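You operate a simulated robot arm through the tools that you are given. There is no shell and no other tool. Be economical: measure what you need, move in short steps, check, and stop when the job is done.

You are at the controls of a simulated robot arm. One attempt, no reset.

JOB
Take the white plug and put it on the door card. Then take the large brown ring and leave it on the top shelf of the trolley. Then put two of the insulators from the top of the black cart on the top shelf of the trolley. The order counts.

It is judged by the outcome, as a careful person would: the job done as asked, and still so three seconds after it is handed in. It fails if anything else is knocked over, pushed out of place, dropped, spilled or broken.

ROBOT AND FRAMES
A 7-joint arm with a vacuum gripper on a trunk, on a base that drives. Base frame: it is fixed to the floor where the robot stands at the start and does not move with it; the origin is under the middle of the robot, x ahead of it, y to its left, z up; the surface under the hand at the start is at about z = 840. Readings come in mm, degrees, newtons and seconds.
Its first joint turns from -149.0 to 149.0 degrees. Places, roughly: insulator [-8500, 11000, 1000]; large brown ring [-8250, 10750, 1000]; top shelf of the trolley [-8700, 13100, 600]. Payload 1.06 kg.
Tool frame: the origin (TCP) lies in the middle of the cups' lips, and z points out of the cups. The gripper has 1 cup of 24 mm across, covering 24 by 24 mm (tool x, y); the bellows give 8 mm. With the vacuum on, a cup seals on a smooth face that it is pressed against (1 to 4 N); it does not hold porous or soft things. The pull reaches 23 N.
Orientation is told as [roll, pitch, yaw] about the base's x, y, z axes, in that order, counted from this pose: with the cups facing straight down, the tool's x points along the base's -x, its y along +y and its z along -z.

CONTROLS
- The arm moves only by the tool step_arm. Its argument "series" is a list of rows, each a list of 7 numbers: the shift along the base's x, y, z in mm, then the turn, a rotation vector about the base's x, y, z in degrees, then the vacuum: 1 switches it on, 0 off. In form: [[x, y, z, rx, ry, rz, vacuum], ...]. A call has 1 to 10 rows; each row is the pose to reach, as a shift and turn from the pose commanded when the call began. Each row takes 0.2 s and may step no farther than 50 mm and 8.6 degrees from the row before; otherwise, or with a gripper value out of range, the whole call is refused. A pose out of reach is approached as far as the arm can. The call stops where the force on the tool passes 40 N (or 10 N more than at its start, if that is more) or the arm is blocked; 0.2 s more then pass. The pull builds up within a second once a cup has sealed. Time passes only in rows, and 0.2 s behind the last, so rows that repeat a pose give it time. The reply holds the time, the measured pose of the TCP, the force on the tool along the base axes and the pull of the vacuum, in the units named above and with some noise, with the torque about the TCP (base axes, N m) and any sound that the robot's microphone picked up.
- Cameras (640 x 400 px; columns grow to the right, rows downward): "scene" is now at [43.4, 193.3, 1539.8]; the picture's right is [0.25, -0.97, 0.00], its down [-0.53, -0.14, -0.84] and it looks along [0.81, 0.21, -0.54] (base axes); focal length 256 px, centre (320, 200). "wrist" rides on the gripper at [78, 19, -96] in the tool frame; the picture's right is [-0.24, 0.97, 0.00], its down [-0.71, -0.17, -0.69] and it looks along [-0.67, -0.16, 0.73] (tool axes); focal length 243 px, centre (320, 200).
- snapshot(camera): a new picture of that camera. The clock stands still meanwhile.
- slide_trunk(by): slides the trunk up (or, below 0, down) by that many mm; the arm and the scene camera ride with it, the base frame stays. It gives what a move gives, with no picture.
- roll_base(legs): drives the robot by 1 to 6 legs, each [ahead, turn to the left] in mm and degrees, along the robot's own axes; the way and the turn of a leg run together, so that a leg with both is an arc; at most 1500 mm and 180 degrees a leg. The arm and the cameras ride along, it lands a little off, and it stops where it bumps. It gives what a move gives.
- aim_head(pan, tilt): turns the head with the scene camera to pan (to the left, within 155 degrees either way) and tilt (down, from -29 to 69), counted from straight ahead of the robot. It gives what a move gives.
- measure_at(camera, pixels): for up to 12 pixels [column, row] of the newest picture of that camera ("zoom" is the newest enlarged one), the place [x, y, z] in the base frame of the surface seen there, good to about 2 mm, but the place of the scene camera against the robot may be out by one fixed shift of up to 18 mm in any direction. The clock stands still meanwhile.
- enlarge(camera, box): a new picture of the part [left, top, right, bottom] of that camera's present view, enlarged. The clock stands still meanwhile.
- sign_off(): hands the job in; it is judged then, once.

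Keep the steps short. Do not move on a guess: measure, check each grasp and each placing, and mend mistakes. In all there are 110 turns and 98 pictures (those below and enlarged ones count). Leave the vacuum off and the arm clear of the work at the hand-in unless told otherwise, and finish with a single line.

The tools are called after "Emit:" by a JSON object that holds its "fn" and its "kwargs". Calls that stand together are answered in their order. step_arm: Moves the arm, as the interface text tells. Its arguments: {"type":"object","properties":{"series":{"type":"array","items":{"type":"array","items":{"type":"number"}}}},"required":["series"]} The other tools are called the same way: slide_trunk (by) slides the trunk up or down; roll_base (legs) drives the base; aim_head (pan, tilt) turns the head that bears the scene camera; snapshot (camera) takes a picture; measure_at (camera, pixels) gives the place of the surface under pixels of a picture; enlarge (camera, box) takes an enlarged picture of a part of a camera's view; sign_off () hands the job in.

At the start:

```text
t: 0.0
tool_pos: [755.5, 201.4, 1152.7]
tcp_rot: [0.0, 0.0, 0.0]
contact_force: [-0.4, -0.2, 0.5]
moment: [-0.03, -0.02, 0.01]
pull: 0.1
trunk travel left (down, up): [-575.0, 135.0]
robot x, y, heading: [-1.7, -2.1, -0.1]
head pan, tilt: [14.4, 33.0]
```

scene: 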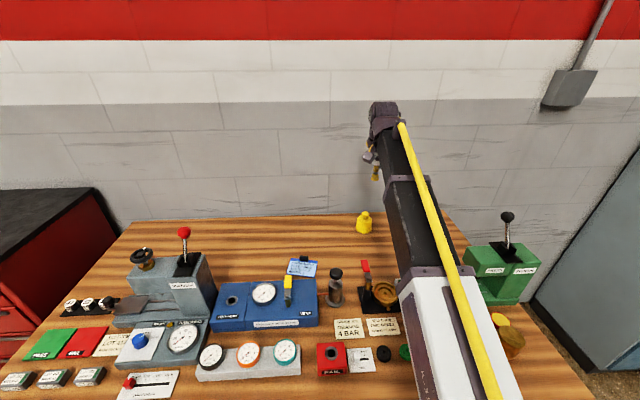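
wrist: 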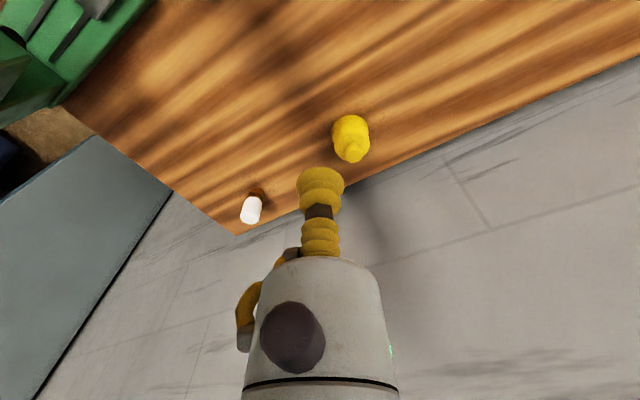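

I see a bench with fixtures. A white thing at wrist (252,208) may be the white plug. I'll enlarge the bench to read the labels and look for plug candidates and the door card.

Emit:
{"fn": "enlarge", "kwargs": {"camera": "scene", "box": [0, 200, 320, 400]}}

Emit:
{"fn": "enlarge", "kwargs": {"camera": "scene", "box": [260, 200, 580, 400]}}

Emit:
{"fn": "measure_at", "kwargs": {"camera": "wrist", "pixels": [[252, 208], [250, 218], [257, 200], [351, 135], [230, 228]]}}

```text
2.00 times, centred on (160, 300) of scene
```

zoom: 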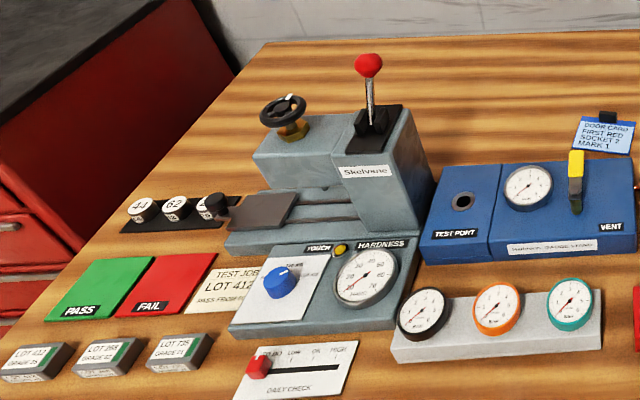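

```text
2.00 times, centred on (420, 300) of scene
```

zoom: 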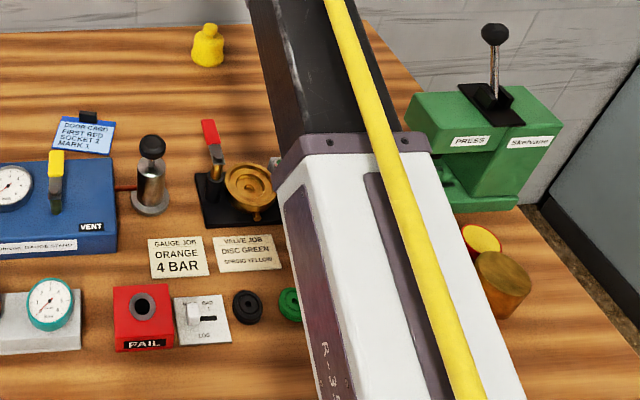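

```text
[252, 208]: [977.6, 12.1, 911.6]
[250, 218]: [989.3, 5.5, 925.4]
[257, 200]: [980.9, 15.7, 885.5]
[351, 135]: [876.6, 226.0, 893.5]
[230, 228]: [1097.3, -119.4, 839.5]
```

The blue card reading "DOOR CARD" is at scene (302,268). I need a closer look at it and at the white object.

Emit:
{"fn": "enlarge", "kwargs": {"camera": "scene", "box": [260, 230, 360, 300]}}

Emit:
{"fn": "measure_at", "kwargs": {"camera": "scene", "pixels": [[304, 259], [302, 266], [295, 274], [310, 275], [292, 262], [317, 264], [302, 270], [365, 222], [340, 255], [320, 255]]}}

Emit:
{"fn": "enlarge", "kwargs": {"camera": "wrist", "box": [200, 90, 400, 240]}}

```text
5.71 times, centred on (310, 265) of scene
```

zoom: 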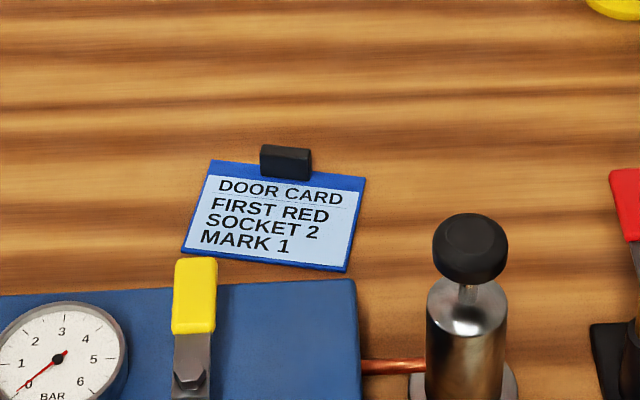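

```text
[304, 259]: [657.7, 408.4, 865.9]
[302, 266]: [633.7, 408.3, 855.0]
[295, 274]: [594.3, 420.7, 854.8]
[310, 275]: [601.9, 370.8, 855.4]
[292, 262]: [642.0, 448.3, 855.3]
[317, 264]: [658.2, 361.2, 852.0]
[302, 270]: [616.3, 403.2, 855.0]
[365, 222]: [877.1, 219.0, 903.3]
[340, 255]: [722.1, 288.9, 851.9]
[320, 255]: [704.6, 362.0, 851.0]
```

```text
2.67 times, centred on (300, 165) of wrist
```

zoom: 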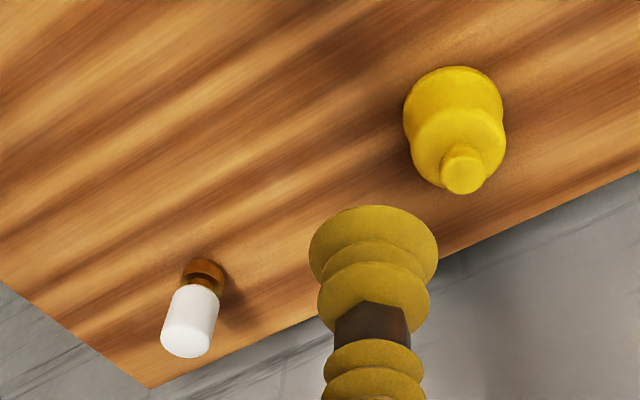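

The door card lies flat at about (625,405), clip at its far edge. A white capped thing with a brown base stands at about (978,12). I'll move the arm toward it at height for a better view.

Emit:
{"fn": "step_arm", "kwargs": {"series": [[20, -45, 0, 0, 0, 0, 0], [40, -90, 0, 0, 0, 0, 0], [60, -135, 0, 0, 0, 0, 0], [80, -175, 0, 0, 0, 0, 0], [100, -190, -20, 0, 0, 0, 0]]}}

Emit:
{"fn": "snapshot", "kwargs": {"camera": "wrist"}}

Emit:
{"fn": "snapshot", "kwargs": {"camera": "scene"}}

```text
t: 1.2
tool_pos: [854.2, 12.5, 1133.6]
tcp_rot: [0.0, 0.0, 0.1]
contact_force: [0.6, -0.6, -0.1]
moment: [0.02, -0.03, 0.0]
pull: 0.0
trunk travel left (down, up): [-575.0, 135.0]
robot x, y, heading: [-0.8, 1.1, -0.1]
head pan, tilt: [14.4, 33.0]
```

```text
91 pictures are left
```

wrist: 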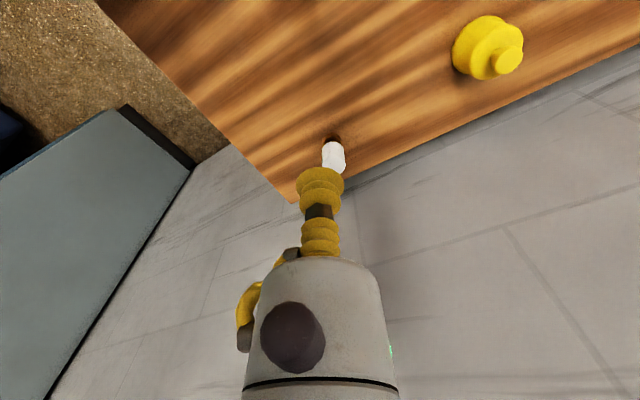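

```text
90 pictures are left
```

scene: 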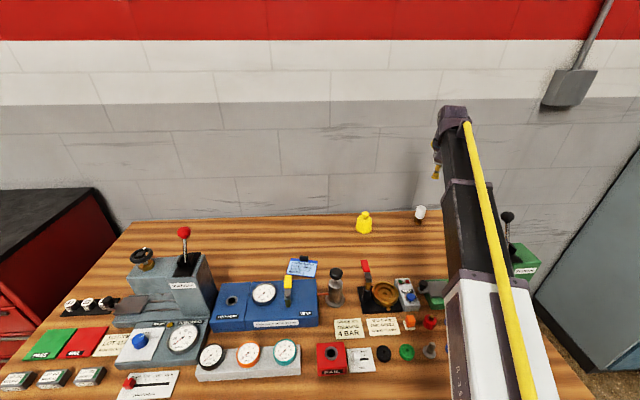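

Emit:
{"fn": "enlarge", "kwargs": {"camera": "scene", "box": [330, 190, 490, 290]}}

Emit:
{"fn": "enlarge", "kwargs": {"camera": "scene", "box": [310, 260, 470, 380]}}

Emit:
{"fn": "enlarge", "kwargs": {"camera": "wrist", "box": [280, 110, 400, 190]}}

Emit:
{"fn": "measure_at", "kwargs": {"camera": "scene", "pixels": [[420, 206], [419, 214], [418, 222], [364, 214], [408, 297]]}}

Emit:
{"fn": "measure_at", "kwargs": {"camera": "wrist", "pixels": [[334, 166], [334, 150], [333, 140], [507, 61]]}}

```text
4.00 times, centred on (410, 240) of scene
```

zoom: 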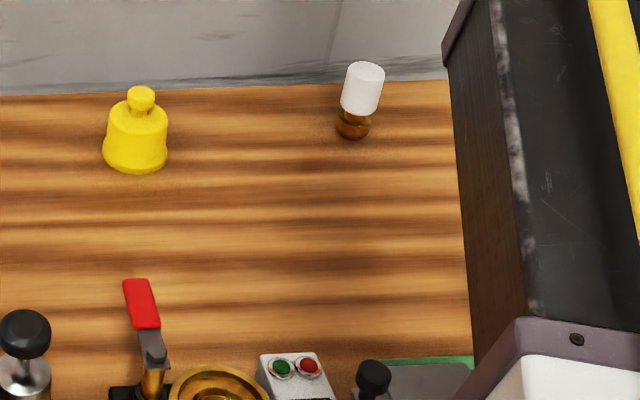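

```text
3.33 times, centred on (390, 320) of scene
```

zoom: 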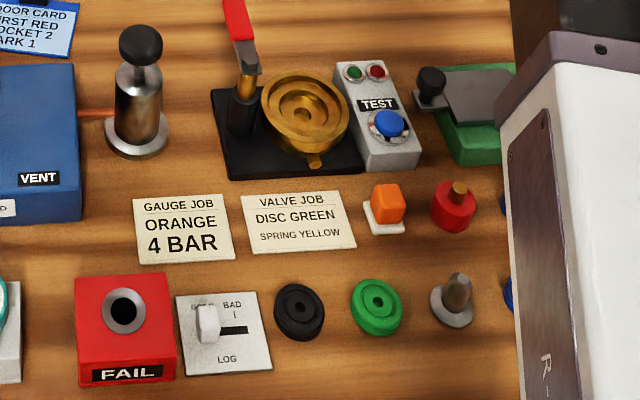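

```text
5.00 times, centred on (340, 150) of wrist
```

zoom: 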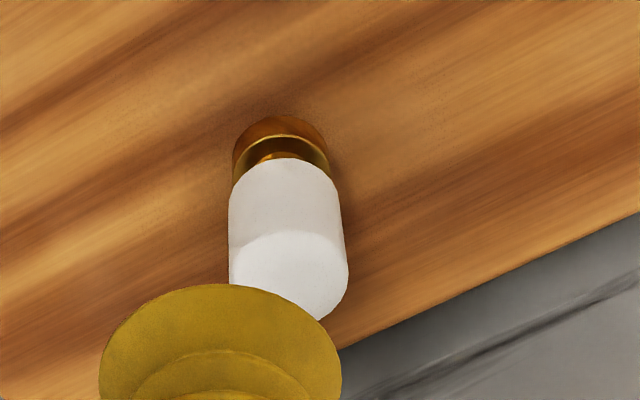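

```text
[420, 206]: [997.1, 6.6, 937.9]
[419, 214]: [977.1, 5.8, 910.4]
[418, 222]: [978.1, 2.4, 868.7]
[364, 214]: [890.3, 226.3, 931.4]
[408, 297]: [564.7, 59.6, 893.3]
```

```text
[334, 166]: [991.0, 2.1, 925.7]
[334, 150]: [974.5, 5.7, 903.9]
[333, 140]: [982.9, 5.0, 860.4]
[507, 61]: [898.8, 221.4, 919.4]
```

The white-handled brass-footed piece at about (985,4), top z≈926, looks like the white plug. Before deciding I'll check the right part of the bench, hidden by the arm, for other candidates.

Emit:
{"fn": "aim_head", "kwargs": {"pan": -25, "tilt": 40}}

Emit:
{"fn": "snapshot", "kwargs": {"camera": "scene"}}

```text
t: 2.3
tool_pos: [853.5, 12.6, 1133.3]
tcp_rot: [0.0, 0.0, 0.0]
contact_force: [0.1, -0.2, -0.1]
moment: [-0.02, 0.0, -0.04]
pull: 0.0
trunk travel left (down, up): [-575.0, 135.0]
robot x, y, heading: [1.9, 1.0, -0.0]
head pan, tilt: [-25.0, 40.0]
```

```text
86 pictures are left
```

scene: 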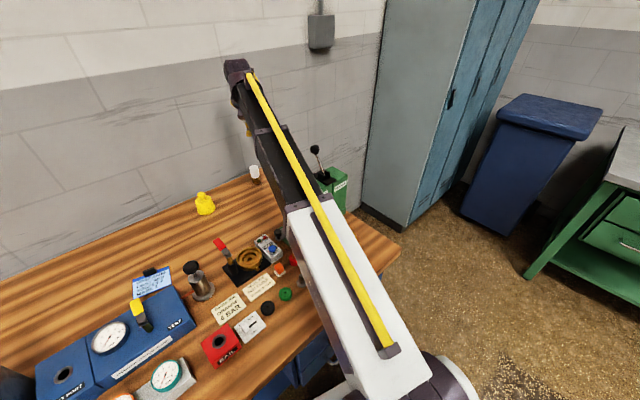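

No other candidate visible there; the white plug is this one. I'll approach above it step by step and measure again.

Emit:
{"fn": "step_arm", "kwargs": {"series": [[30, -3, -40, 0, 0, 0, 0], [60, -6, -80, 0, 0, 0, 0], [80, -8, -110, 0, 0, 0, 0], [80, -8, -110, 0, 0, 0, 0]]}}

Emit:
{"fn": "snapshot", "kwargs": {"camera": "wrist"}}

```text
t: 3.3
tool_pos: [935.9, 4.1, 1022.1]
tcp_rot: [0.0, 0.0, -0.1]
contact_force: [-0.7, 0.3, 1.0]
moment: [0.01, -0.02, 0.02]
pull: 0.0
trunk travel left (down, up): [-575.0, 135.0]
robot x, y, heading: [-1.9, -4.5, 0.2]
head pan, tilt: [-25.0, 40.0]
```

```text
85 pictures are left
```

wrist: 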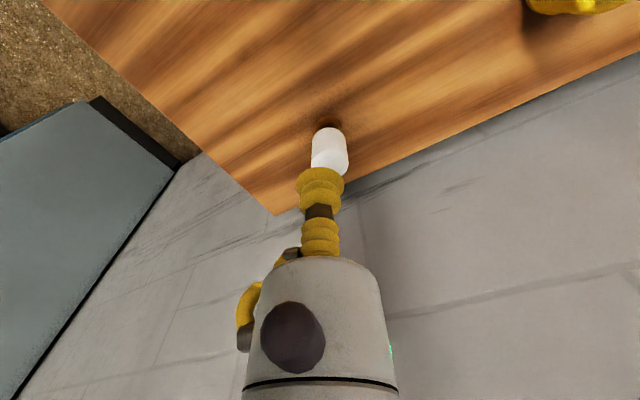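

Emit:
{"fn": "measure_at", "kwargs": {"camera": "wrist", "pixels": [[330, 158], [336, 152], [330, 165], [320, 159], [342, 160], [330, 145], [316, 145], [342, 145]]}}

Emit:
{"fn": "enlarge", "kwargs": {"camera": "wrist", "box": [280, 110, 380, 180]}}

```text
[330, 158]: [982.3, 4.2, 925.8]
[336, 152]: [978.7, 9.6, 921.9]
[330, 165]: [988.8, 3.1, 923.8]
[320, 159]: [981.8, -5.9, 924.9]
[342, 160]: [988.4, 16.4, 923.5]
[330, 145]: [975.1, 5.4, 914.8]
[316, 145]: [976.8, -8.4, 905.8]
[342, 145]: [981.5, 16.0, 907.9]
```

```text
5.71 times, centred on (330, 145) of wrist
```

zoom: 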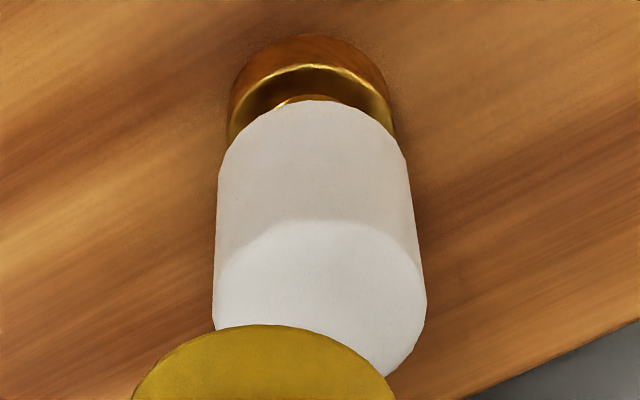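

Plug axis ≈ (988,4.5), top z≈924.5. I'll go over it to z≈940.

Emit:
{"fn": "step_arm", "kwargs": {"series": [[35, 0, 0, 0, 0, 0, 0], [53, 0, -35, 0, 0, 0, 0], [53, 0, -75, 0, 0, 0, 0], [53, 0, -84, 0, 0, 0, 0], [53, 0, -84, 0, 0, 0, 0]]}}

Emit:
{"fn": "snapshot", "kwargs": {"camera": "wrist"}}

```text
t: 4.5
tool_pos: [988.4, 3.5, 940.4]
tcp_rot: [0.1, 0.0, -0.1]
contact_force: [0.0, -0.6, -0.7]
moment: [-0.02, 0.02, 0.0]
pull: 0.2
trunk travel left (down, up): [-575.0, 135.0]
robot x, y, heading: [-2.2, 0.3, -0.0]
head pan, tilt: [-25.0, 40.0]
```

```text
83 pictures are left
```

wrist: 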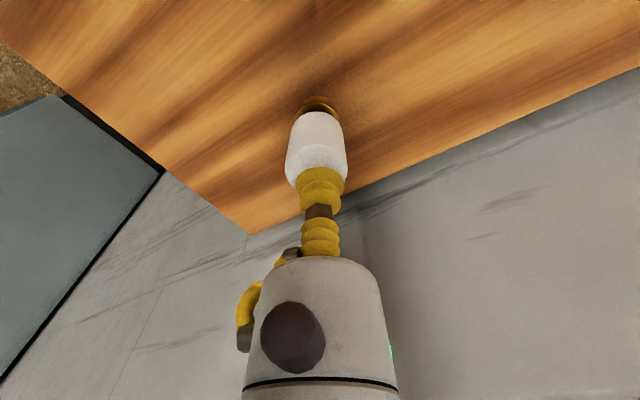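

Well aligned (plug about 1–2 mm left of cup). Vacuum on and lower gently to touch.

Emit:
{"fn": "step_arm", "kwargs": {"series": [[0, -1, -8, 0, 0, 0, 1], [0, -1, -14, 0, 0, 0, 1], [0, -1, -17, 0, 0, 0, 1], [0, -1, -18, 0, 0, 0, 1], [0, -1, -18, 0, 0, 0, 1], [0, -1, -18, 0, 0, 0, 1]]}}

```text
t: 5.9
tool_pos: [987.1, 2.3, 924.4]
tcp_rot: [0.1, 0.0, 0.1]
contact_force: [-3.2, -0.1, 15.7]
moment: [-0.01, 0.04, 0.03]
pull: 22.9
trunk travel left (down, up): [-575.0, 135.0]
robot x, y, heading: [-0.7, 3.2, -0.1]
head pan, tilt: [-25.0, 40.0]
```

Sealed (pull 22.9). Now lift and check the load.

Emit:
{"fn": "step_arm", "kwargs": {"series": [[0, -1, -14, 0, 0, 0, 1], [0, -1, 0, 0, 0, 0, 1], [0, -1, 25, 0, 0, 0, 1], [-20, 0, 60, 0, 0, 0, 1], [-50, 0, 90, 0, 0, 0, 1], [-80, 0, 120, 0, 0, 0, 1]]}}

Emit:
{"fn": "snapshot", "kwargs": {"camera": "wrist"}}

```text
t: 7.3
tool_pos: [908.2, 2.1, 1040.3]
tcp_rot: [0.0, 0.0, 0.0]
contact_force: [-0.1, 0.6, -0.4]
moment: [-0.02, 0.0, 0.01]
pull: 23.3
trunk travel left (down, up): [-575.0, 135.0]
robot x, y, heading: [0.4, -2.5, -0.0]
head pan, tilt: [-25.0, 40.0]
```

```text
82 pictures are left
```

wrist: 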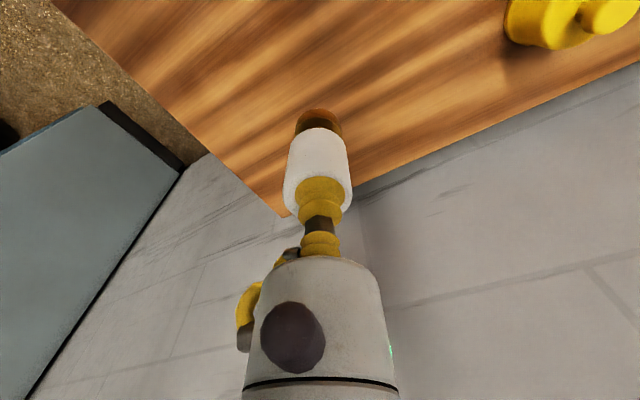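

Plug held. Carry it up and over toward the card (about (640,370), z≈1130), then look down from the scene camera.

Emit:
{"fn": "step_arm", "kwargs": {"series": [[0, 0, 45, 0, 0, 0, 1], [0, 0, 90, 0, 0, 0, 1], [-20, 45, 90, 0, 0, 0, 1], [-40, 90, 90, 0, 0, 0, 1], [-65, 130, 90, 0, 0, 0, 1], [-90, 170, 90, 0, 0, 0, 1], [-115, 210, 90, 0, 0, 0, 1], [-145, 250, 90, 0, 0, 0, 1], [-175, 285, 90, 0, 0, 0, 1], [-205, 320, 90, 0, 0, 0, 1]]}}

Emit:
{"fn": "aim_head", "kwargs": {"pan": 20, "tilt": 40}}

Emit:
{"fn": "snapshot", "kwargs": {"camera": "scene"}}

Emit:
{"fn": "snapshot", "kwargs": {"camera": "wrist"}}

```text
t: 9.5
tool_pos: [704.8, 325.1, 1132.2]
tcp_rot: [0.0, 0.0, 0.0]
contact_force: [0.9, -0.4, -1.8]
moment: [0.01, 0.0, 0.01]
pull: 22.8
trunk travel left (down, up): [-575.0, 135.0]
robot x, y, heading: [-1.2, 3.1, -0.1]
head pan, tilt: [-25.0, 40.0]
```

```text
t: 10.6
tool_pos: [705.1, 323.6, 1130.9]
tcp_rot: [-0.1, -0.1, 0.0]
contact_force: [-0.1, -1.1, -2.2]
moment: [0.01, 0.0, 0.0]
pull: 22.9
trunk travel left (down, up): [-575.0, 135.0]
robot x, y, heading: [-2.7, -2.3, 0.3]
head pan, tilt: [20.0, 40.0]
```

```text
81 pictures are left
```

scene: 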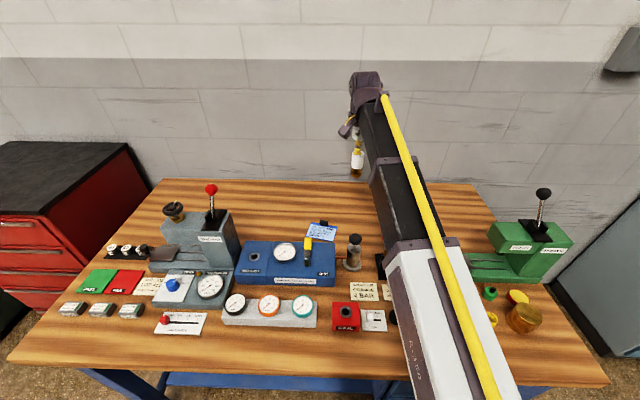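

```text
80 pictures are left
```

wrist: 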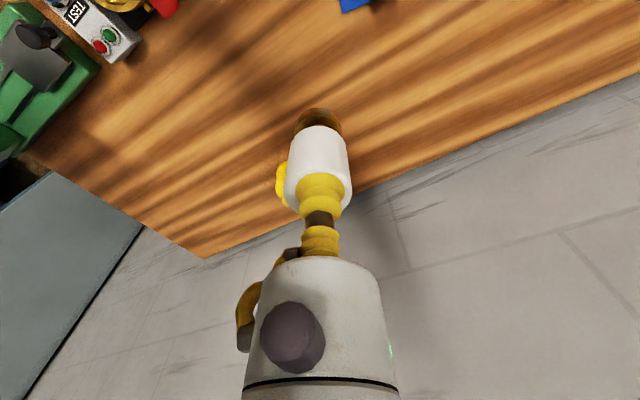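

Enlarge the scene around the card and the carried plug to calibrate the scene camera's offset.

Emit:
{"fn": "enlarge", "kwargs": {"camera": "scene", "box": [270, 130, 410, 290]}}

Emit:
{"fn": "measure_at", "kwargs": {"camera": "scene", "pixels": [[357, 155], [357, 160], [310, 227], [336, 230], [306, 237], [331, 241], [320, 233], [323, 222], [308, 240], [308, 252], [354, 238], [355, 183]]}}

```text
2.50 times, centred on (340, 210) of scene
```

zoom: 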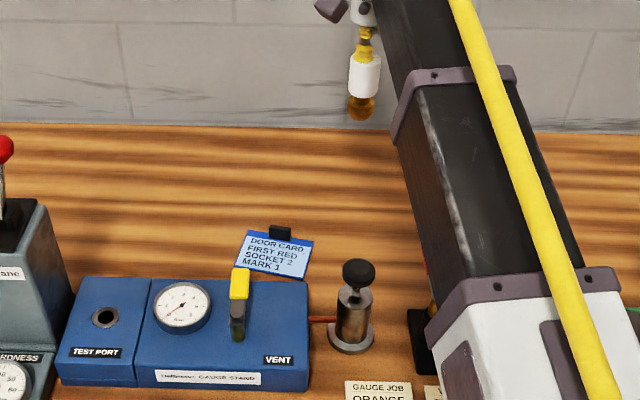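

```text
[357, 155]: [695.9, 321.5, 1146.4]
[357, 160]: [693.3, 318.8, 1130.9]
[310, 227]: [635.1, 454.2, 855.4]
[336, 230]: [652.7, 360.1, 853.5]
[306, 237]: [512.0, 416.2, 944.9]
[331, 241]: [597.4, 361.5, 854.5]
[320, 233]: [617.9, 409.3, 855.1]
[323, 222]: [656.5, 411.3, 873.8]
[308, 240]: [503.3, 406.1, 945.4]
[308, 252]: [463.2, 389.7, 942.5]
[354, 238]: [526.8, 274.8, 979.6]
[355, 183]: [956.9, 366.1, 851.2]
```

Card corners measured around (635,454),(653,360),(597,361); centre, corrected, ≈(613,403). Lever top near it is true z≈933 at x≈505, clear. Move above, then lower to z≈955 and check.

Emit:
{"fn": "step_arm", "kwargs": {"series": [[-32, 27, 0, 0, 0, 0, 1], [-64, 54, 0, 0, 0, 0, 1], [-92, 79, 0, 0, 0, 0, 1], [-92, 79, -45, 0, 0, 0, 1], [-92, 79, -90, 0, 0, 0, 1], [-92, 79, -130, 0, 0, 0, 1], [-92, 79, -165, 0, 0, 0, 1], [-92, 79, -180, 0, 0, 0, 1]]}}

Emit:
{"fn": "enlarge", "kwargs": {"camera": "scene", "box": [270, 160, 390, 270]}}

Emit:
{"fn": "snapshot", "kwargs": {"camera": "wrist"}}

```text
t: 12.4
tool_pos: [611.7, 403.2, 951.8]
tcp_rot: [0.0, 0.0, 0.0]
contact_force: [0.3, 0.1, -0.7]
moment: [0.01, 0.02, 0.01]
pull: 23.1
trunk travel left (down, up): [-575.0, 135.0]
robot x, y, heading: [1.3, -1.8, 0.1]
head pan, tilt: [20.0, 40.0]
```

```text
3.64 times, centred on (330, 215) of scene
```

zoom: 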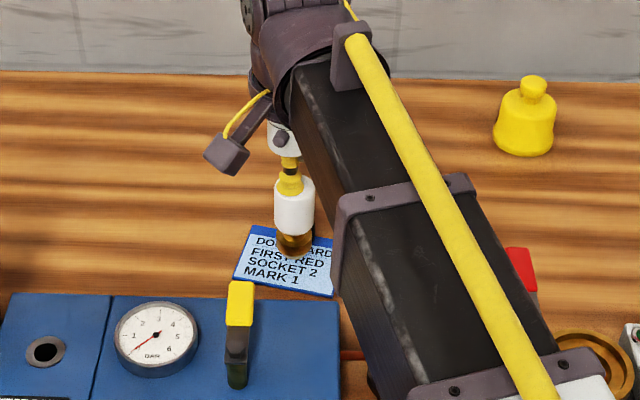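

```text
77 pictures are left
```

wrist: 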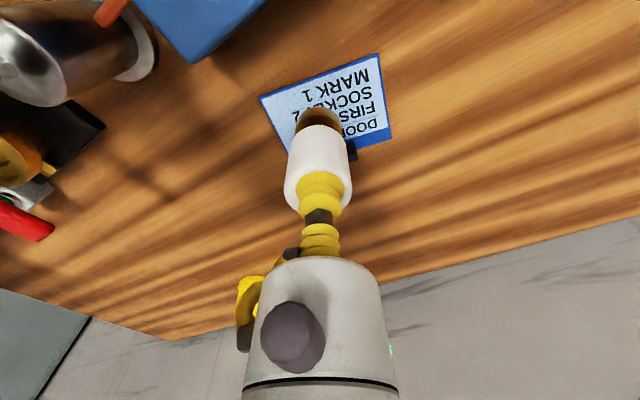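

The wrist image is upside-down relative to the world; measure the card with the wrist camera (unbiased).

Emit:
{"fn": "measure_at", "kwargs": {"camera": "wrist", "pixels": [[263, 98], [377, 56], [388, 138], [292, 148], [350, 152], [340, 90], [300, 100], [375, 110]]}}

```text
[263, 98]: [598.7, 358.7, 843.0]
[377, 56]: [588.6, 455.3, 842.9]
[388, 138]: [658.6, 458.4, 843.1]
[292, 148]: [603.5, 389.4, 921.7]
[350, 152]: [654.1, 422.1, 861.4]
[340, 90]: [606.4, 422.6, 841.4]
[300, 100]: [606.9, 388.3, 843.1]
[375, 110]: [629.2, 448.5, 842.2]
```

Card true centre ≈ (620,408) z 843, clip from x≈648. I'll shift +4,+3 and lower to contact at about z 927.

Emit:
{"fn": "step_arm", "kwargs": {"series": [[4, 3, -10, 0, 0, 0, 1], [4, 3, -18, 0, 0, 0, 1], [4, 3, -22, 0, 0, 0, 1], [4, 3, -25, 0, 0, 0, 1], [4, 3, -25, 0, 0, 0, 1]]}}

```text
t: 13.6
tool_pos: [615.3, 405.9, 925.2]
tcp_rot: [0.0, 0.0, 0.0]
contact_force: [0.0, 0.8, -1.4]
moment: [-0.01, 0.02, -0.02]
pull: 22.7
trunk travel left (down, up): [-575.0, 135.0]
robot x, y, heading: [0.0, -0.6, -0.1]
head pan, tilt: [20.0, 40.0]
```

No contact yet. Lower 1 mm at a time.

Emit:
{"fn": "step_arm", "kwargs": {"series": [[0, 0, -1, 0, 0, 0, 1], [0, 0, -2, 0, 0, 0, 1], [0, 0, -2, 0, 0, 0, 1]]}}

Emit:
{"fn": "enlarge", "kwargs": {"camera": "scene", "box": [270, 160, 390, 270]}}

```text
t: 14.4
tool_pos: [616.7, 404.2, 925.4]
tcp_rot: [-0.1, -0.1, 0.1]
contact_force: [-0.8, 0.9, 10.3]
moment: [0.07, 0.0, 0.01]
pull: 22.8
trunk travel left (down, up): [-575.0, 135.0]
robot x, y, heading: [0.5, 2.6, -0.1]
head pan, tilt: [20.0, 40.0]
```

```text
3.64 times, centred on (330, 215) of scene
```

zoom: 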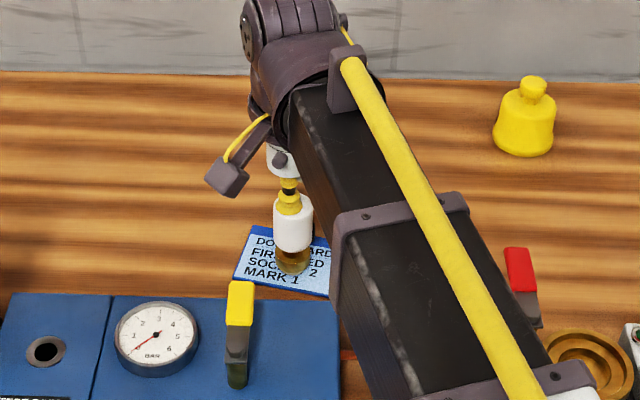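

Contact (10 N), the plug stands on the card. Vacuum off, wait, then rise slowly.

Emit:
{"fn": "step_arm", "kwargs": {"series": [[0, 0, 1, 0, 0, 0, 0], [0, 0, 1, 0, 0, 0, 0], [0, 0, 1, 0, 0, 0, 0], [0, 0, 3, 0, 0, 0, 0], [0, 0, 8, 0, 0, 0, 0], [0, 0, 20, 0, 0, 0, 0], [0, 0, 60, 0, 0, 0, 0], [0, 0, 105, 0, 0, 0, 0], [0, 0, 150, 0, 0, 0, 0], [0, 0, 190, 0, 0, 0, 0]]}}

Emit:
{"fn": "enlarge", "kwargs": {"camera": "scene", "box": [270, 160, 390, 270]}}

```text
t: 16.6
tool_pos: [617.3, 406.5, 1115.7]
tcp_rot: [0.0, 0.0, 0.0]
contact_force: [0.1, 0.5, 0.2]
moment: [0.02, 0.01, 0.01]
pull: 0.1
trunk travel left (down, up): [-575.0, 135.0]
robot x, y, heading: [-2.0, -0.0, -0.0]
head pan, tilt: [20.0, 40.0]
```

```text
3.64 times, centred on (330, 215) of scene
```

zoom: 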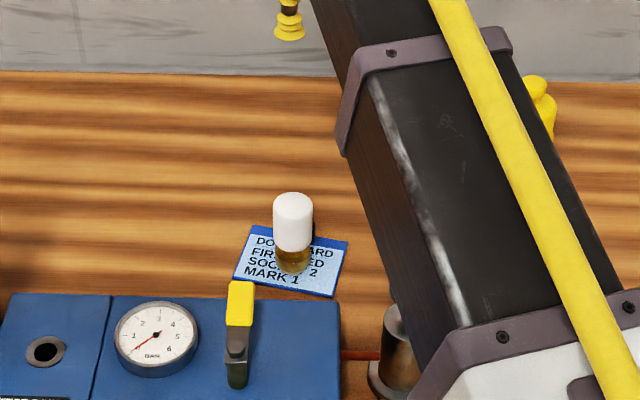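

The plug stands on the card. Next is a long drive; look around first: behind to the left and right.

Emit:
{"fn": "aim_head", "kwargs": {"pan": 100, "tilt": 15}}

Emit:
{"fn": "snapshot", "kwargs": {"camera": "scene"}}

Emit:
{"fn": "aim_head", "kwargs": {"pan": 155, "tilt": 20}}

Emit:
{"fn": "snapshot", "kwargs": {"camera": "scene"}}

Emit:
{"fn": "aim_head", "kwargs": {"pan": -140, "tilt": 20}}

Emit:
{"fn": "snapshot", "kwargs": {"camera": "scene"}}

```text
t: 18.1
tool_pos: [616.3, 406.0, 1115.1]
tcp_rot: [0.0, -0.1, -0.1]
contact_force: [-0.3, 0.0, 0.4]
moment: [0.01, 0.0, 0.0]
pull: 0.1
trunk travel left (down, up): [-575.0, 135.0]
robot x, y, heading: [1.0, -0.7, -0.2]
head pan, tilt: [100.0, 15.0]
```

```text
74 pictures are left
```

scene: 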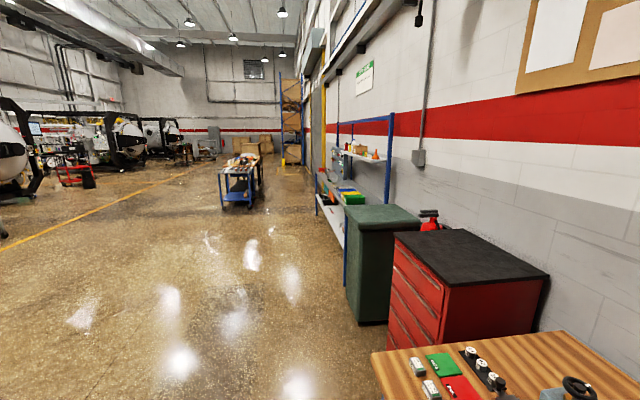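

```text
t: 19.4
tool_pos: [617.9, 407.2, 1113.9]
tcp_rot: [0.1, 0.0, 0.1]
contact_force: [0.5, 1.0, 0.2]
moment: [0.02, -0.04, 0.0]
pull: 0.1
trunk travel left (down, up): [-575.0, 135.0]
robot x, y, heading: [-2.7, 3.6, 0.0]
head pan, tilt: [154.7, 20.0]
```

```text
73 pictures are left
```

scene: 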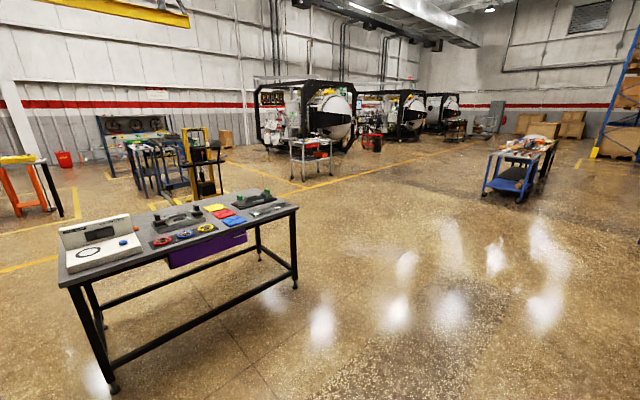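

```text
t: 23.4
tool_pos: [616.2, 405.5, 1113.3]
tcp_rot: [0.0, -0.1, 0.1]
contact_force: [-0.1, 0.3, 0.8]
moment: [-0.02, 0.04, -0.02]
pull: 0.1
trunk travel left (down, up): [-575.0, 135.0]
robot x, y, heading: [0.8, 3.3, -0.2]
head pan, tilt: [-140.0, 20.0]
```

```text
72 pictures are left
```

scene: 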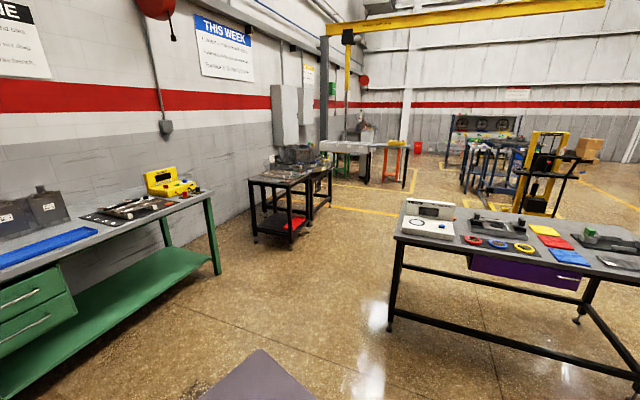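

Target bearing is about 128°, i.e. column ≈450 in the pan-155 view. I'll retake that view and measure obstacles along the way.

Emit:
{"fn": "aim_head", "kwargs": {"pan": 130, "tilt": 15}}

Emit:
{"fn": "snapshot", "kwargs": {"camera": "scene"}}

Emit:
{"fn": "enlarge", "kwargs": {"camera": "scene", "box": [200, 80, 480, 240]}}

```text
t: 27.1
tool_pos: [616.8, 405.6, 1113.9]
tcp_rot: [0.0, 0.0, 0.0]
contact_force: [0.1, -0.1, 0.2]
moment: [-0.01, -0.01, -0.02]
pull: 0.1
trunk travel left (down, up): [-575.0, 135.0]
robot x, y, heading: [0.6, 1.6, 0.4]
head pan, tilt: [130.0, 15.0]
```

```text
71 pictures are left
```

scene: 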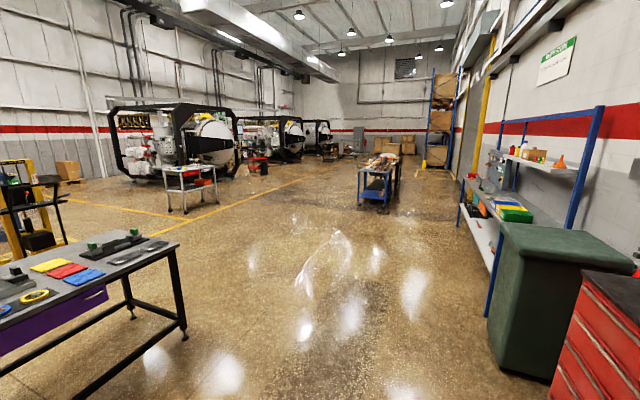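

```text
2.29 times, centred on (340, 160) of scene
```

zoom: 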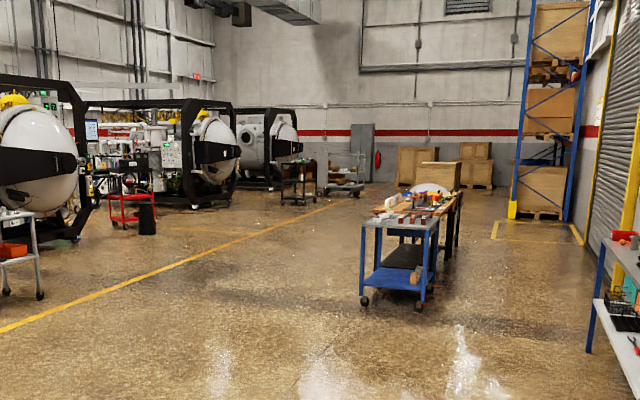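

Emit:
{"fn": "measure_at", "kwargs": {"camera": "zoom", "pixels": [[300, 170], [302, 200], [345, 175], [345, 195], [365, 300], [420, 305], [455, 245], [40, 298], [147, 235], [125, 225], [230, 205], [420, 172]]}}

Emit:
{"fn": "measure_at", "kwargs": {"camera": "scene", "pixels": [[185, 340], [135, 318], [170, 212], [488, 315], [555, 380], [460, 225], [320, 250], [300, 320]]}}

```text
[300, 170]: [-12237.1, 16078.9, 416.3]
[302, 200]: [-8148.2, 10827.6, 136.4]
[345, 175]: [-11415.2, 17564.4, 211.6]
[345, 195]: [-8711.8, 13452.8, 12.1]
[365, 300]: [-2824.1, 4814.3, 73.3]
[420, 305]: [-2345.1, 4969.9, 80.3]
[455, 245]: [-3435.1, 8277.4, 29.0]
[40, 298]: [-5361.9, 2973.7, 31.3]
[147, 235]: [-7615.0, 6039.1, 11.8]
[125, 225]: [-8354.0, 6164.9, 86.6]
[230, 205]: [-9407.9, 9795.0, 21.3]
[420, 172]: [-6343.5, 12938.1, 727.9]
```

```text
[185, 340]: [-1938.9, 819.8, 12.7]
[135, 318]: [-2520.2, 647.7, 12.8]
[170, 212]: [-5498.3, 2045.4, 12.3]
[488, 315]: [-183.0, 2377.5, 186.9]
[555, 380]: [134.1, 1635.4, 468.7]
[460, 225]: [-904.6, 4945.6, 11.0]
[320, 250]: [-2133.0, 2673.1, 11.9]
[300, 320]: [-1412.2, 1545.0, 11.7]
```

The way along bearing ~125° is clear (blue cart corner ≈ 950 mm off, desk corner ≈ 600 mm off). First lift the arm, then back off, turn and drive part of the way.

Emit:
{"fn": "step_arm", "kwargs": {"series": [[0, 0, 40, 0, 0, 0, 0], [0, 0, 80, 0, 0, 0, 0]]}}

Emit:
{"fn": "roll_base", "kwargs": {"legs": [[-600, 0], [0, 62], [0, 63], [1500, 0]]}}

Emit:
{"fn": "aim_head", "kwargs": {"pan": 0, "tilt": 20}}

Emit:
{"fn": "snapshot", "kwargs": {"camera": "scene"}}

```text
t: 27.7
tool_pos: [616.9, 403.6, 1196.5]
tcp_rot: [0.1, -0.1, 0.1]
contact_force: [-0.3, 0.9, -0.6]
moment: [0.01, 0.01, -0.02]
pull: 0.0
trunk travel left (down, up): [-575.0, 135.0]
robot x, y, heading: [1.2, -4.4, 0.1]
head pan, tilt: [130.0, 15.0]
```

```text
t: 43.6
tool_pos: [-2163.7, 1461.0, 1197.1]
tcp_rot: [-0.1, 0.0, 125.6]
contact_force: [0.2, 0.2, -0.5]
moment: [0.01, 0.04, 0.02]
pull: 0.0
trunk travel left (down, up): [-575.0, 135.0]
robot x, y, heading: [-1479.4, 1197.5, 125.8]
head pan, tilt: [130.0, 15.0]
```

```text
t: 45.7
tool_pos: [-2163.4, 1460.5, 1196.8]
tcp_rot: [0.0, 0.0, 125.6]
contact_force: [0.2, 0.9, 0.9]
moment: [-0.03, 0.01, 0.02]
pull: 0.1
trunk travel left (down, up): [-575.0, 135.0]
robot x, y, heading: [-1476.7, 1194.6, 125.7]
head pan, tilt: [0.0, 20.0]
```

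```text
69 pictures are left
```

scene: 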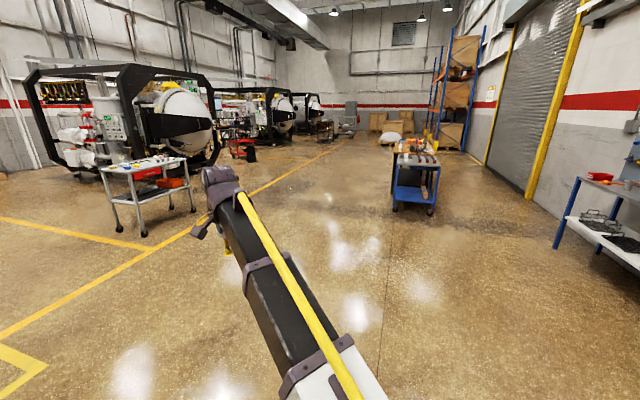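

Path ahead clear. Drive 6 m on.

Emit:
{"fn": "roll_base", "kwargs": {"legs": [[1500, 0], [1500, 0], [1500, 0], [1500, 0]]}}

Emit:
{"fn": "snapshot", "kwargs": {"camera": "scene"}}

```text
t: 74.4
tool_pos: [-5616.3, 6415.4, 1197.0]
tcp_rot: [0.0, 0.0, 124.1]
contact_force: [0.9, 0.7, -1.0]
moment: [-0.03, -0.02, -0.03]
pull: 0.1
trunk travel left (down, up): [-575.0, 135.0]
robot x, y, heading: [-4935.4, 6127.5, 124.3]
head pan, tilt: [0.0, 20.0]
```

```text
68 pictures are left
```

scene: 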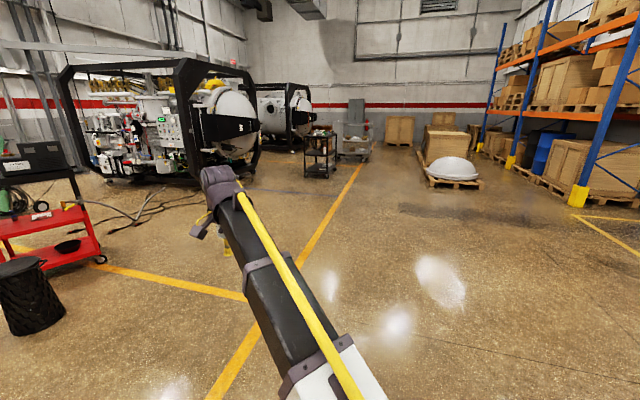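

The black cart is at (320,155), the grey trolley at (355,140). Measure them and enlarge.

Emit:
{"fn": "enlarge", "kwargs": {"camera": "scene", "box": [280, 90, 400, 190]}}

Emit:
{"fn": "measure_at", "kwargs": {"camera": "zoom", "pixels": [[150, 465], [200, 480], [300, 460], [145, 260], [295, 260], [200, 245], [310, 360], [490, 370], [310, 320], [480, 330], [430, 300], [240, 250]]}}

```text
4.00 times, centred on (340, 140) of scene
```

zoom: 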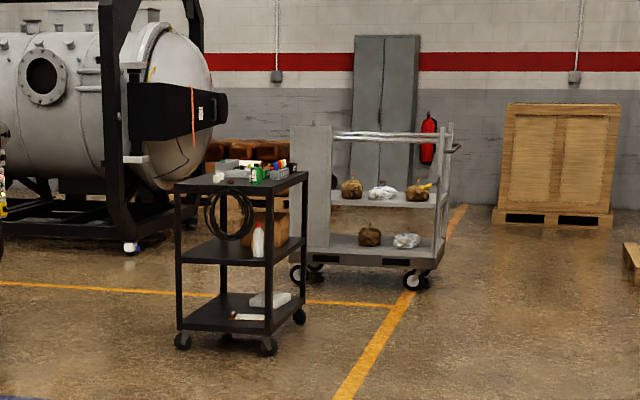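

```text
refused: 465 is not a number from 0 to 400
```

Emit:
{"fn": "measure_at", "kwargs": {"camera": "zoom", "pixels": [[180, 340], [265, 350], [300, 320], [178, 188], [267, 190], [305, 178], [295, 278], [413, 278], [350, 245], [345, 205], [425, 205], [440, 150]]}}

```text
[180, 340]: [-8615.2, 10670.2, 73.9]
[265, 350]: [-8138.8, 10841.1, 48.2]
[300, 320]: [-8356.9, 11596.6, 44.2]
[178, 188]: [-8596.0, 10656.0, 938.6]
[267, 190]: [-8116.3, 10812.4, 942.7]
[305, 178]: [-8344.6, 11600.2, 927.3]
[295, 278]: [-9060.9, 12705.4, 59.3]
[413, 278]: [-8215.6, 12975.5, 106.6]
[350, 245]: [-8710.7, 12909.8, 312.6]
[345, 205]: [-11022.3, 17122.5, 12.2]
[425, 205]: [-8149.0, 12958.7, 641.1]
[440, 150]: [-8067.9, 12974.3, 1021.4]
```

The cart's near edge runs (-8600,10656)–(-8120,10815), top z≈925; trolley front edge ≈(-9060,12705)–(-8215,12975). I'll drive to just east of the cart's near end, then look.

Emit:
{"fn": "roll_base", "kwargs": {"legs": [[0, -5.4], [1500, 0], [1500, 0], [1500, 0], [400, 0]]}}

Emit:
{"fn": "aim_head", "kwargs": {"pan": 40, "tilt": 30}}

Emit:
{"fn": "snapshot", "kwargs": {"camera": "scene"}}

Emit:
{"fn": "snapshot", "kwargs": {"camera": "wrist"}}

```text
t: 98.6
tool_pos: [-7933.7, 10809.4, 1196.7]
tcp_rot: [0.0, 0.0, 118.4]
contact_force: [-0.4, 0.5, 1.0]
moment: [-0.02, 0.0, 0.0]
pull: 0.0
trunk travel left (down, up): [-575.0, 135.0]
robot x, y, heading: [-7287.4, 10456.8, 118.2]
head pan, tilt: [0.0, 20.0]
```

```text
t: 99.6
tool_pos: [-7932.8, 10808.7, 1196.1]
tcp_rot: [0.0, 0.0, 118.4]
contact_force: [-0.2, 0.1, 0.4]
moment: [-0.01, 0.0, -0.01]
pull: 0.1
trunk travel left (down, up): [-575.0, 135.0]
robot x, y, heading: [-7285.9, 10459.3, 118.4]
head pan, tilt: [40.0, 30.0]
```

```text
66 pictures are left
```

scene: 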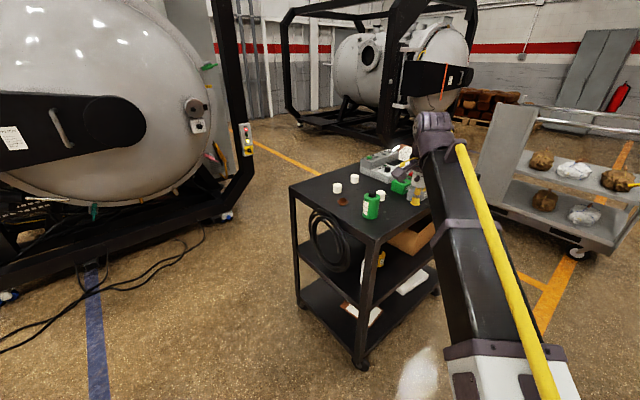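

```text
65 pictures are left
```

wrist: 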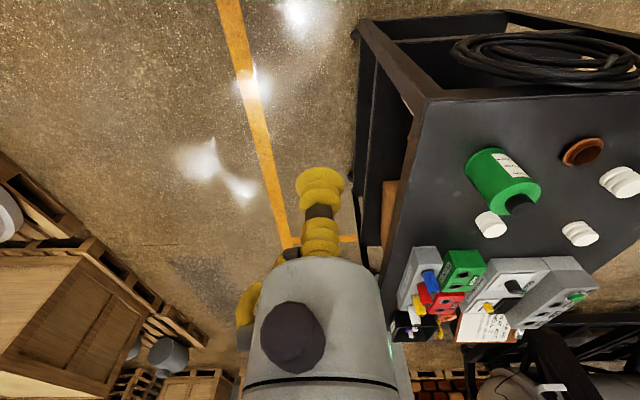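

I see white ribbed insulators and a brown ring on the cart top. Enlarge both views.

Emit:
{"fn": "enlarge", "kwargs": {"camera": "wrist", "box": [400, 90, 640, 350]}}

Emit:
{"fn": "enlarge", "kwargs": {"camera": "scene", "box": [280, 130, 440, 260]}}

Emit:
{"fn": "measure_at", "kwargs": {"camera": "wrist", "pixels": [[583, 152], [490, 218], [578, 230], [622, 180], [500, 180], [560, 200], [440, 100], [630, 100], [395, 250], [520, 205]]}}

Emit:
{"fn": "measure_at", "kwargs": {"camera": "scene", "pixels": [[343, 201], [337, 188], [381, 196], [354, 179], [371, 203], [618, 180], [575, 170], [540, 160], [590, 165], [640, 165], [520, 150], [560, 110]]}}

```text
1.54 times, centred on (520, 220) of wrist
```

zoom: 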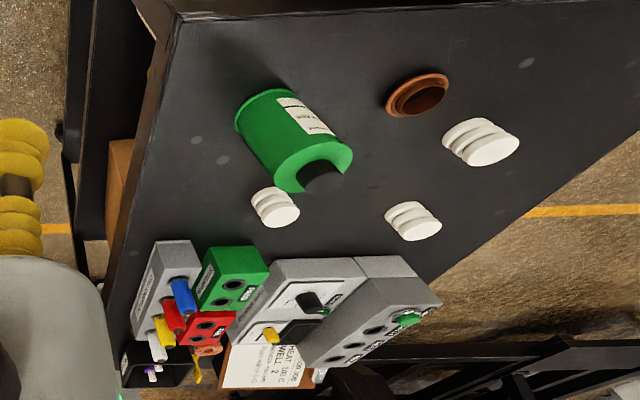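

```text
3.08 times, centred on (360, 195) of scene
```

zoom: 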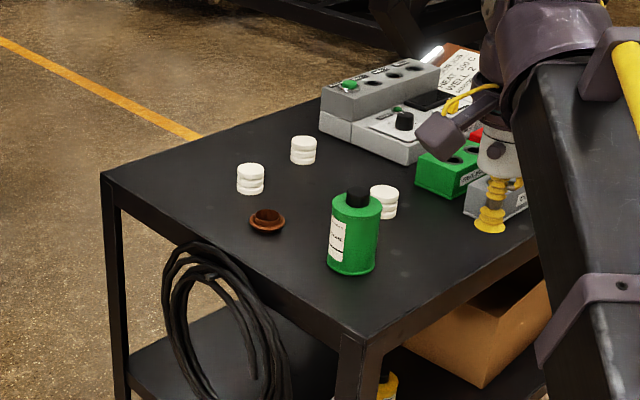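

```text
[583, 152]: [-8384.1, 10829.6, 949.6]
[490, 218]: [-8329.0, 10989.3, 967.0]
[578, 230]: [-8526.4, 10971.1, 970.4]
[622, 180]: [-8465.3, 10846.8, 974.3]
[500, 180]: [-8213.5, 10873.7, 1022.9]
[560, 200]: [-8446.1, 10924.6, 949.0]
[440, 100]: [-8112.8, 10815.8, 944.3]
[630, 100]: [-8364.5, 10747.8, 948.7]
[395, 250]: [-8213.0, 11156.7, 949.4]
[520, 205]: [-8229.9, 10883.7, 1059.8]
```

```text
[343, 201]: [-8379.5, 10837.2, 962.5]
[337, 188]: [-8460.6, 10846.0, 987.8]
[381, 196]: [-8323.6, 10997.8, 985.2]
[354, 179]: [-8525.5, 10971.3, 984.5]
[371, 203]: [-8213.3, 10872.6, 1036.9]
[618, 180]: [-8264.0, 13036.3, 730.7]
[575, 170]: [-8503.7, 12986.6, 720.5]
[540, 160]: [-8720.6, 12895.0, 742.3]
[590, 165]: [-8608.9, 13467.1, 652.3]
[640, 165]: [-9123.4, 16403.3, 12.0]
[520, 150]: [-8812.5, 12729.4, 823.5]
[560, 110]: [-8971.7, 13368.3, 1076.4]
```

Ring at (-8384,10830); insulators at (-8329,10992), (-8526,10971), (-8463,10847); cart top z≈949. I'll move to about (-7850,10300), facing 135°, to be within reach.

Emit:
{"fn": "roll_base", "kwargs": {"legs": [[0, 77.2], [584, 0], [0, -60]]}}

Emit:
{"fn": "aim_head", "kwargs": {"pan": 10, "tilt": 40}}

Emit:
{"fn": "snapshot", "kwargs": {"camera": "scene"}}

Emit:
{"fn": "snapshot", "kwargs": {"camera": "wrist"}}

```text
t: 108.9
tool_pos: [-8572.9, 10425.9, 1195.9]
tcp_rot: [0.0, 0.0, 136.9]
contact_force: [0.5, 0.0, 0.2]
moment: [0.0, -0.01, 0.02]
pull: 0.0
trunk travel left (down, up): [-575.0, 135.0]
robot x, y, heading: [-7845.2, 10299.7, 136.9]
head pan, tilt: [40.0, 30.0]
```

```text
t: 109.8
tool_pos: [-8572.9, 10425.0, 1194.8]
tcp_rot: [0.0, 0.0, 136.9]
contact_force: [0.5, -0.1, 0.4]
moment: [0.0, -0.02, 0.02]
pull: 0.0
trunk travel left (down, up): [-575.0, 135.0]
robot x, y, heading: [-7849.4, 10304.4, 137.0]
head pan, tilt: [10.0, 40.0]
```

```text
62 pictures are left
```

scene: 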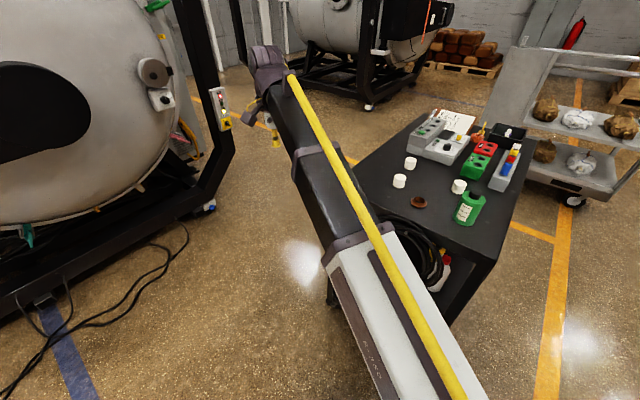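

```text
61 pictures are left
```

wrist: 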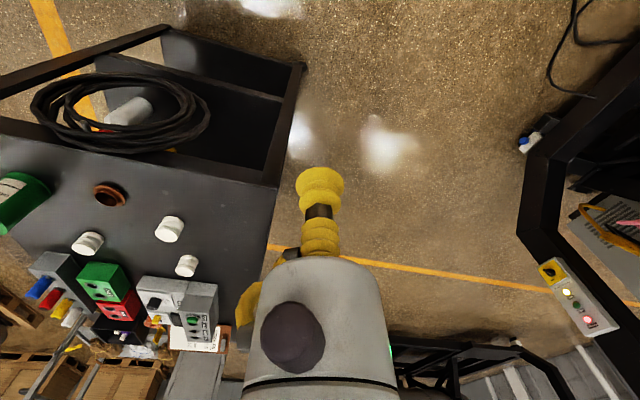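

Swing the arm over toward the ring, staying at height.

Emit:
{"fn": "step_arm", "kwargs": {"series": [[24, 38, 0, 0, 0, 0, 0], [48, 76, 0, 0, 0, 0, 0], [72, 114, 0, 0, 0, 0, 0], [96, 152, 0, 0, 0, 0, 0], [120, 190, 0, 0, 0, 0, 0], [144, 228, 0, 0, 0, 0, 0], [168, 266, 0, 0, 0, 0, 0], [192, 304, 0, 0, 0, 0, 0], [216, 342, 0, 0, 0, 0, 0], [225, 360, -40, 0, 0, 0, 0]]}}

Emit:
{"fn": "snapshot", "kwargs": {"camera": "wrist"}}

```text
t: 111.3
tool_pos: [-8433.0, 10652.1, 1190.9]
tcp_rot: [0.3, -0.6, 135.5]
contact_force: [-11.4, -11.2, -2.9]
moment: [1.57, -1.15, -1.44]
pull: 0.0
out of reach, approached as far as the arm can: row 5, 6, 7
trunk travel left (down, up): [-575.0, 135.0]
robot x, y, heading: [-7844.5, 10296.7, 136.5]
head pan, tilt: [10.0, 40.0]
stopped in row 7: the force on the tool passed its limit at 80 N (the readings are from after the stop); the commanded pose is now the measured one
```

```text
60 pictures are left
```

wrist: 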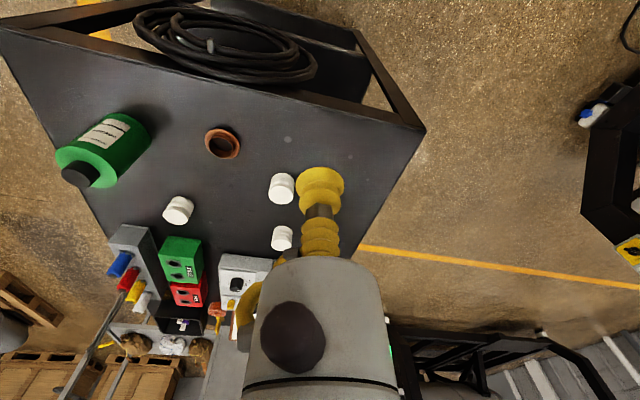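

The arm came too near its inner limit at this height (not hitting anything visible). Raise the trunk 110 mm, since the cart top is 109 mm higher than the bench, and check the force.

Emit:
{"fn": "slide_trunk", "kwargs": {"by": 110}}

Emit:
{"fn": "snapshot", "kwargs": {"camera": "scene"}}

```text
t: 112.7
tool_pos: [-8432.2, 10653.7, 1301.0]
tcp_rot: [0.3, -0.5, 135.7]
contact_force: [-17.6, -20.3, -9.3]
moment: [3.01, -1.49, -2.45]
pull: 0.1
trunk travel left (down, up): [-685.0, 25.0]
robot x, y, heading: [-7841.8, 10300.2, 136.9]
head pan, tilt: [10.0, 40.0]
```

```text
59 pictures are left
```

scene: 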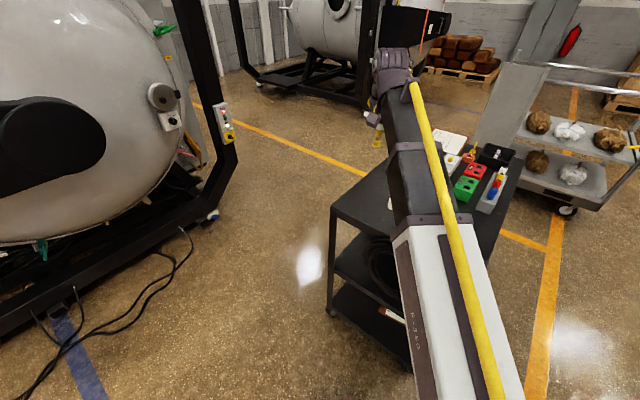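

The force persists, so it is self-contact from folding. Move outward and down to relieve it.

Emit:
{"fn": "step_arm", "kwargs": {"series": [[-20, 12, -5, 0, 0, 0, 0], [-43, 26, -20, 0, 0, 0, 0], [-60, 36, -50, 0, 0, 0, 0], [-60, 36, -90, 0, 0, 0, 0]]}}

```text
t: 113.7
tool_pos: [-8491.8, 10688.6, 1208.7]
tcp_rot: [0.3, -0.5, 135.7]
contact_force: [-0.2, 0.9, 0.2]
moment: [-0.04, 0.02, 0.01]
pull: 0.0
trunk travel left (down, up): [-685.0, 25.0]
robot x, y, heading: [-7846.2, 10299.8, 137.2]
head pan, tilt: [10.0, 40.0]
```

Relieved. Move over the ring region to z≈1120 and look.

Emit:
{"fn": "step_arm", "kwargs": {"series": [[20, 40, 0, 0, 0, 0, 0], [45, 75, 0, 0, 0, 0, 0], [75, 105, -10, 0, 0, 0, 0], [100, 125, -45, 0, 0, 0, 0], [108, 130, -88, 0, 0, 0, 0]]}}

Emit:
{"fn": "snapshot", "kwargs": {"camera": "wrist"}}

```text
t: 114.9
tool_pos: [-8385.1, 10817.5, 1120.7]
tcp_rot: [0.4, -0.5, 135.9]
contact_force: [-0.5, -0.5, -0.5]
moment: [0.0, 0.02, 0.01]
pull: 0.0
trunk travel left (down, up): [-685.0, 25.0]
robot x, y, heading: [-7845.6, 10300.8, 137.3]
head pan, tilt: [10.0, 40.0]
```

```text
58 pictures are left
```

wrist: 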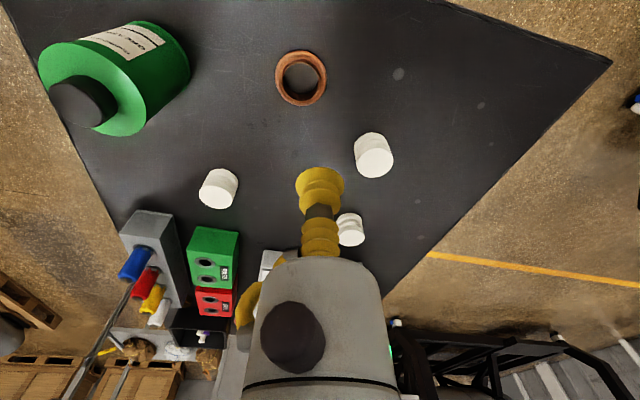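

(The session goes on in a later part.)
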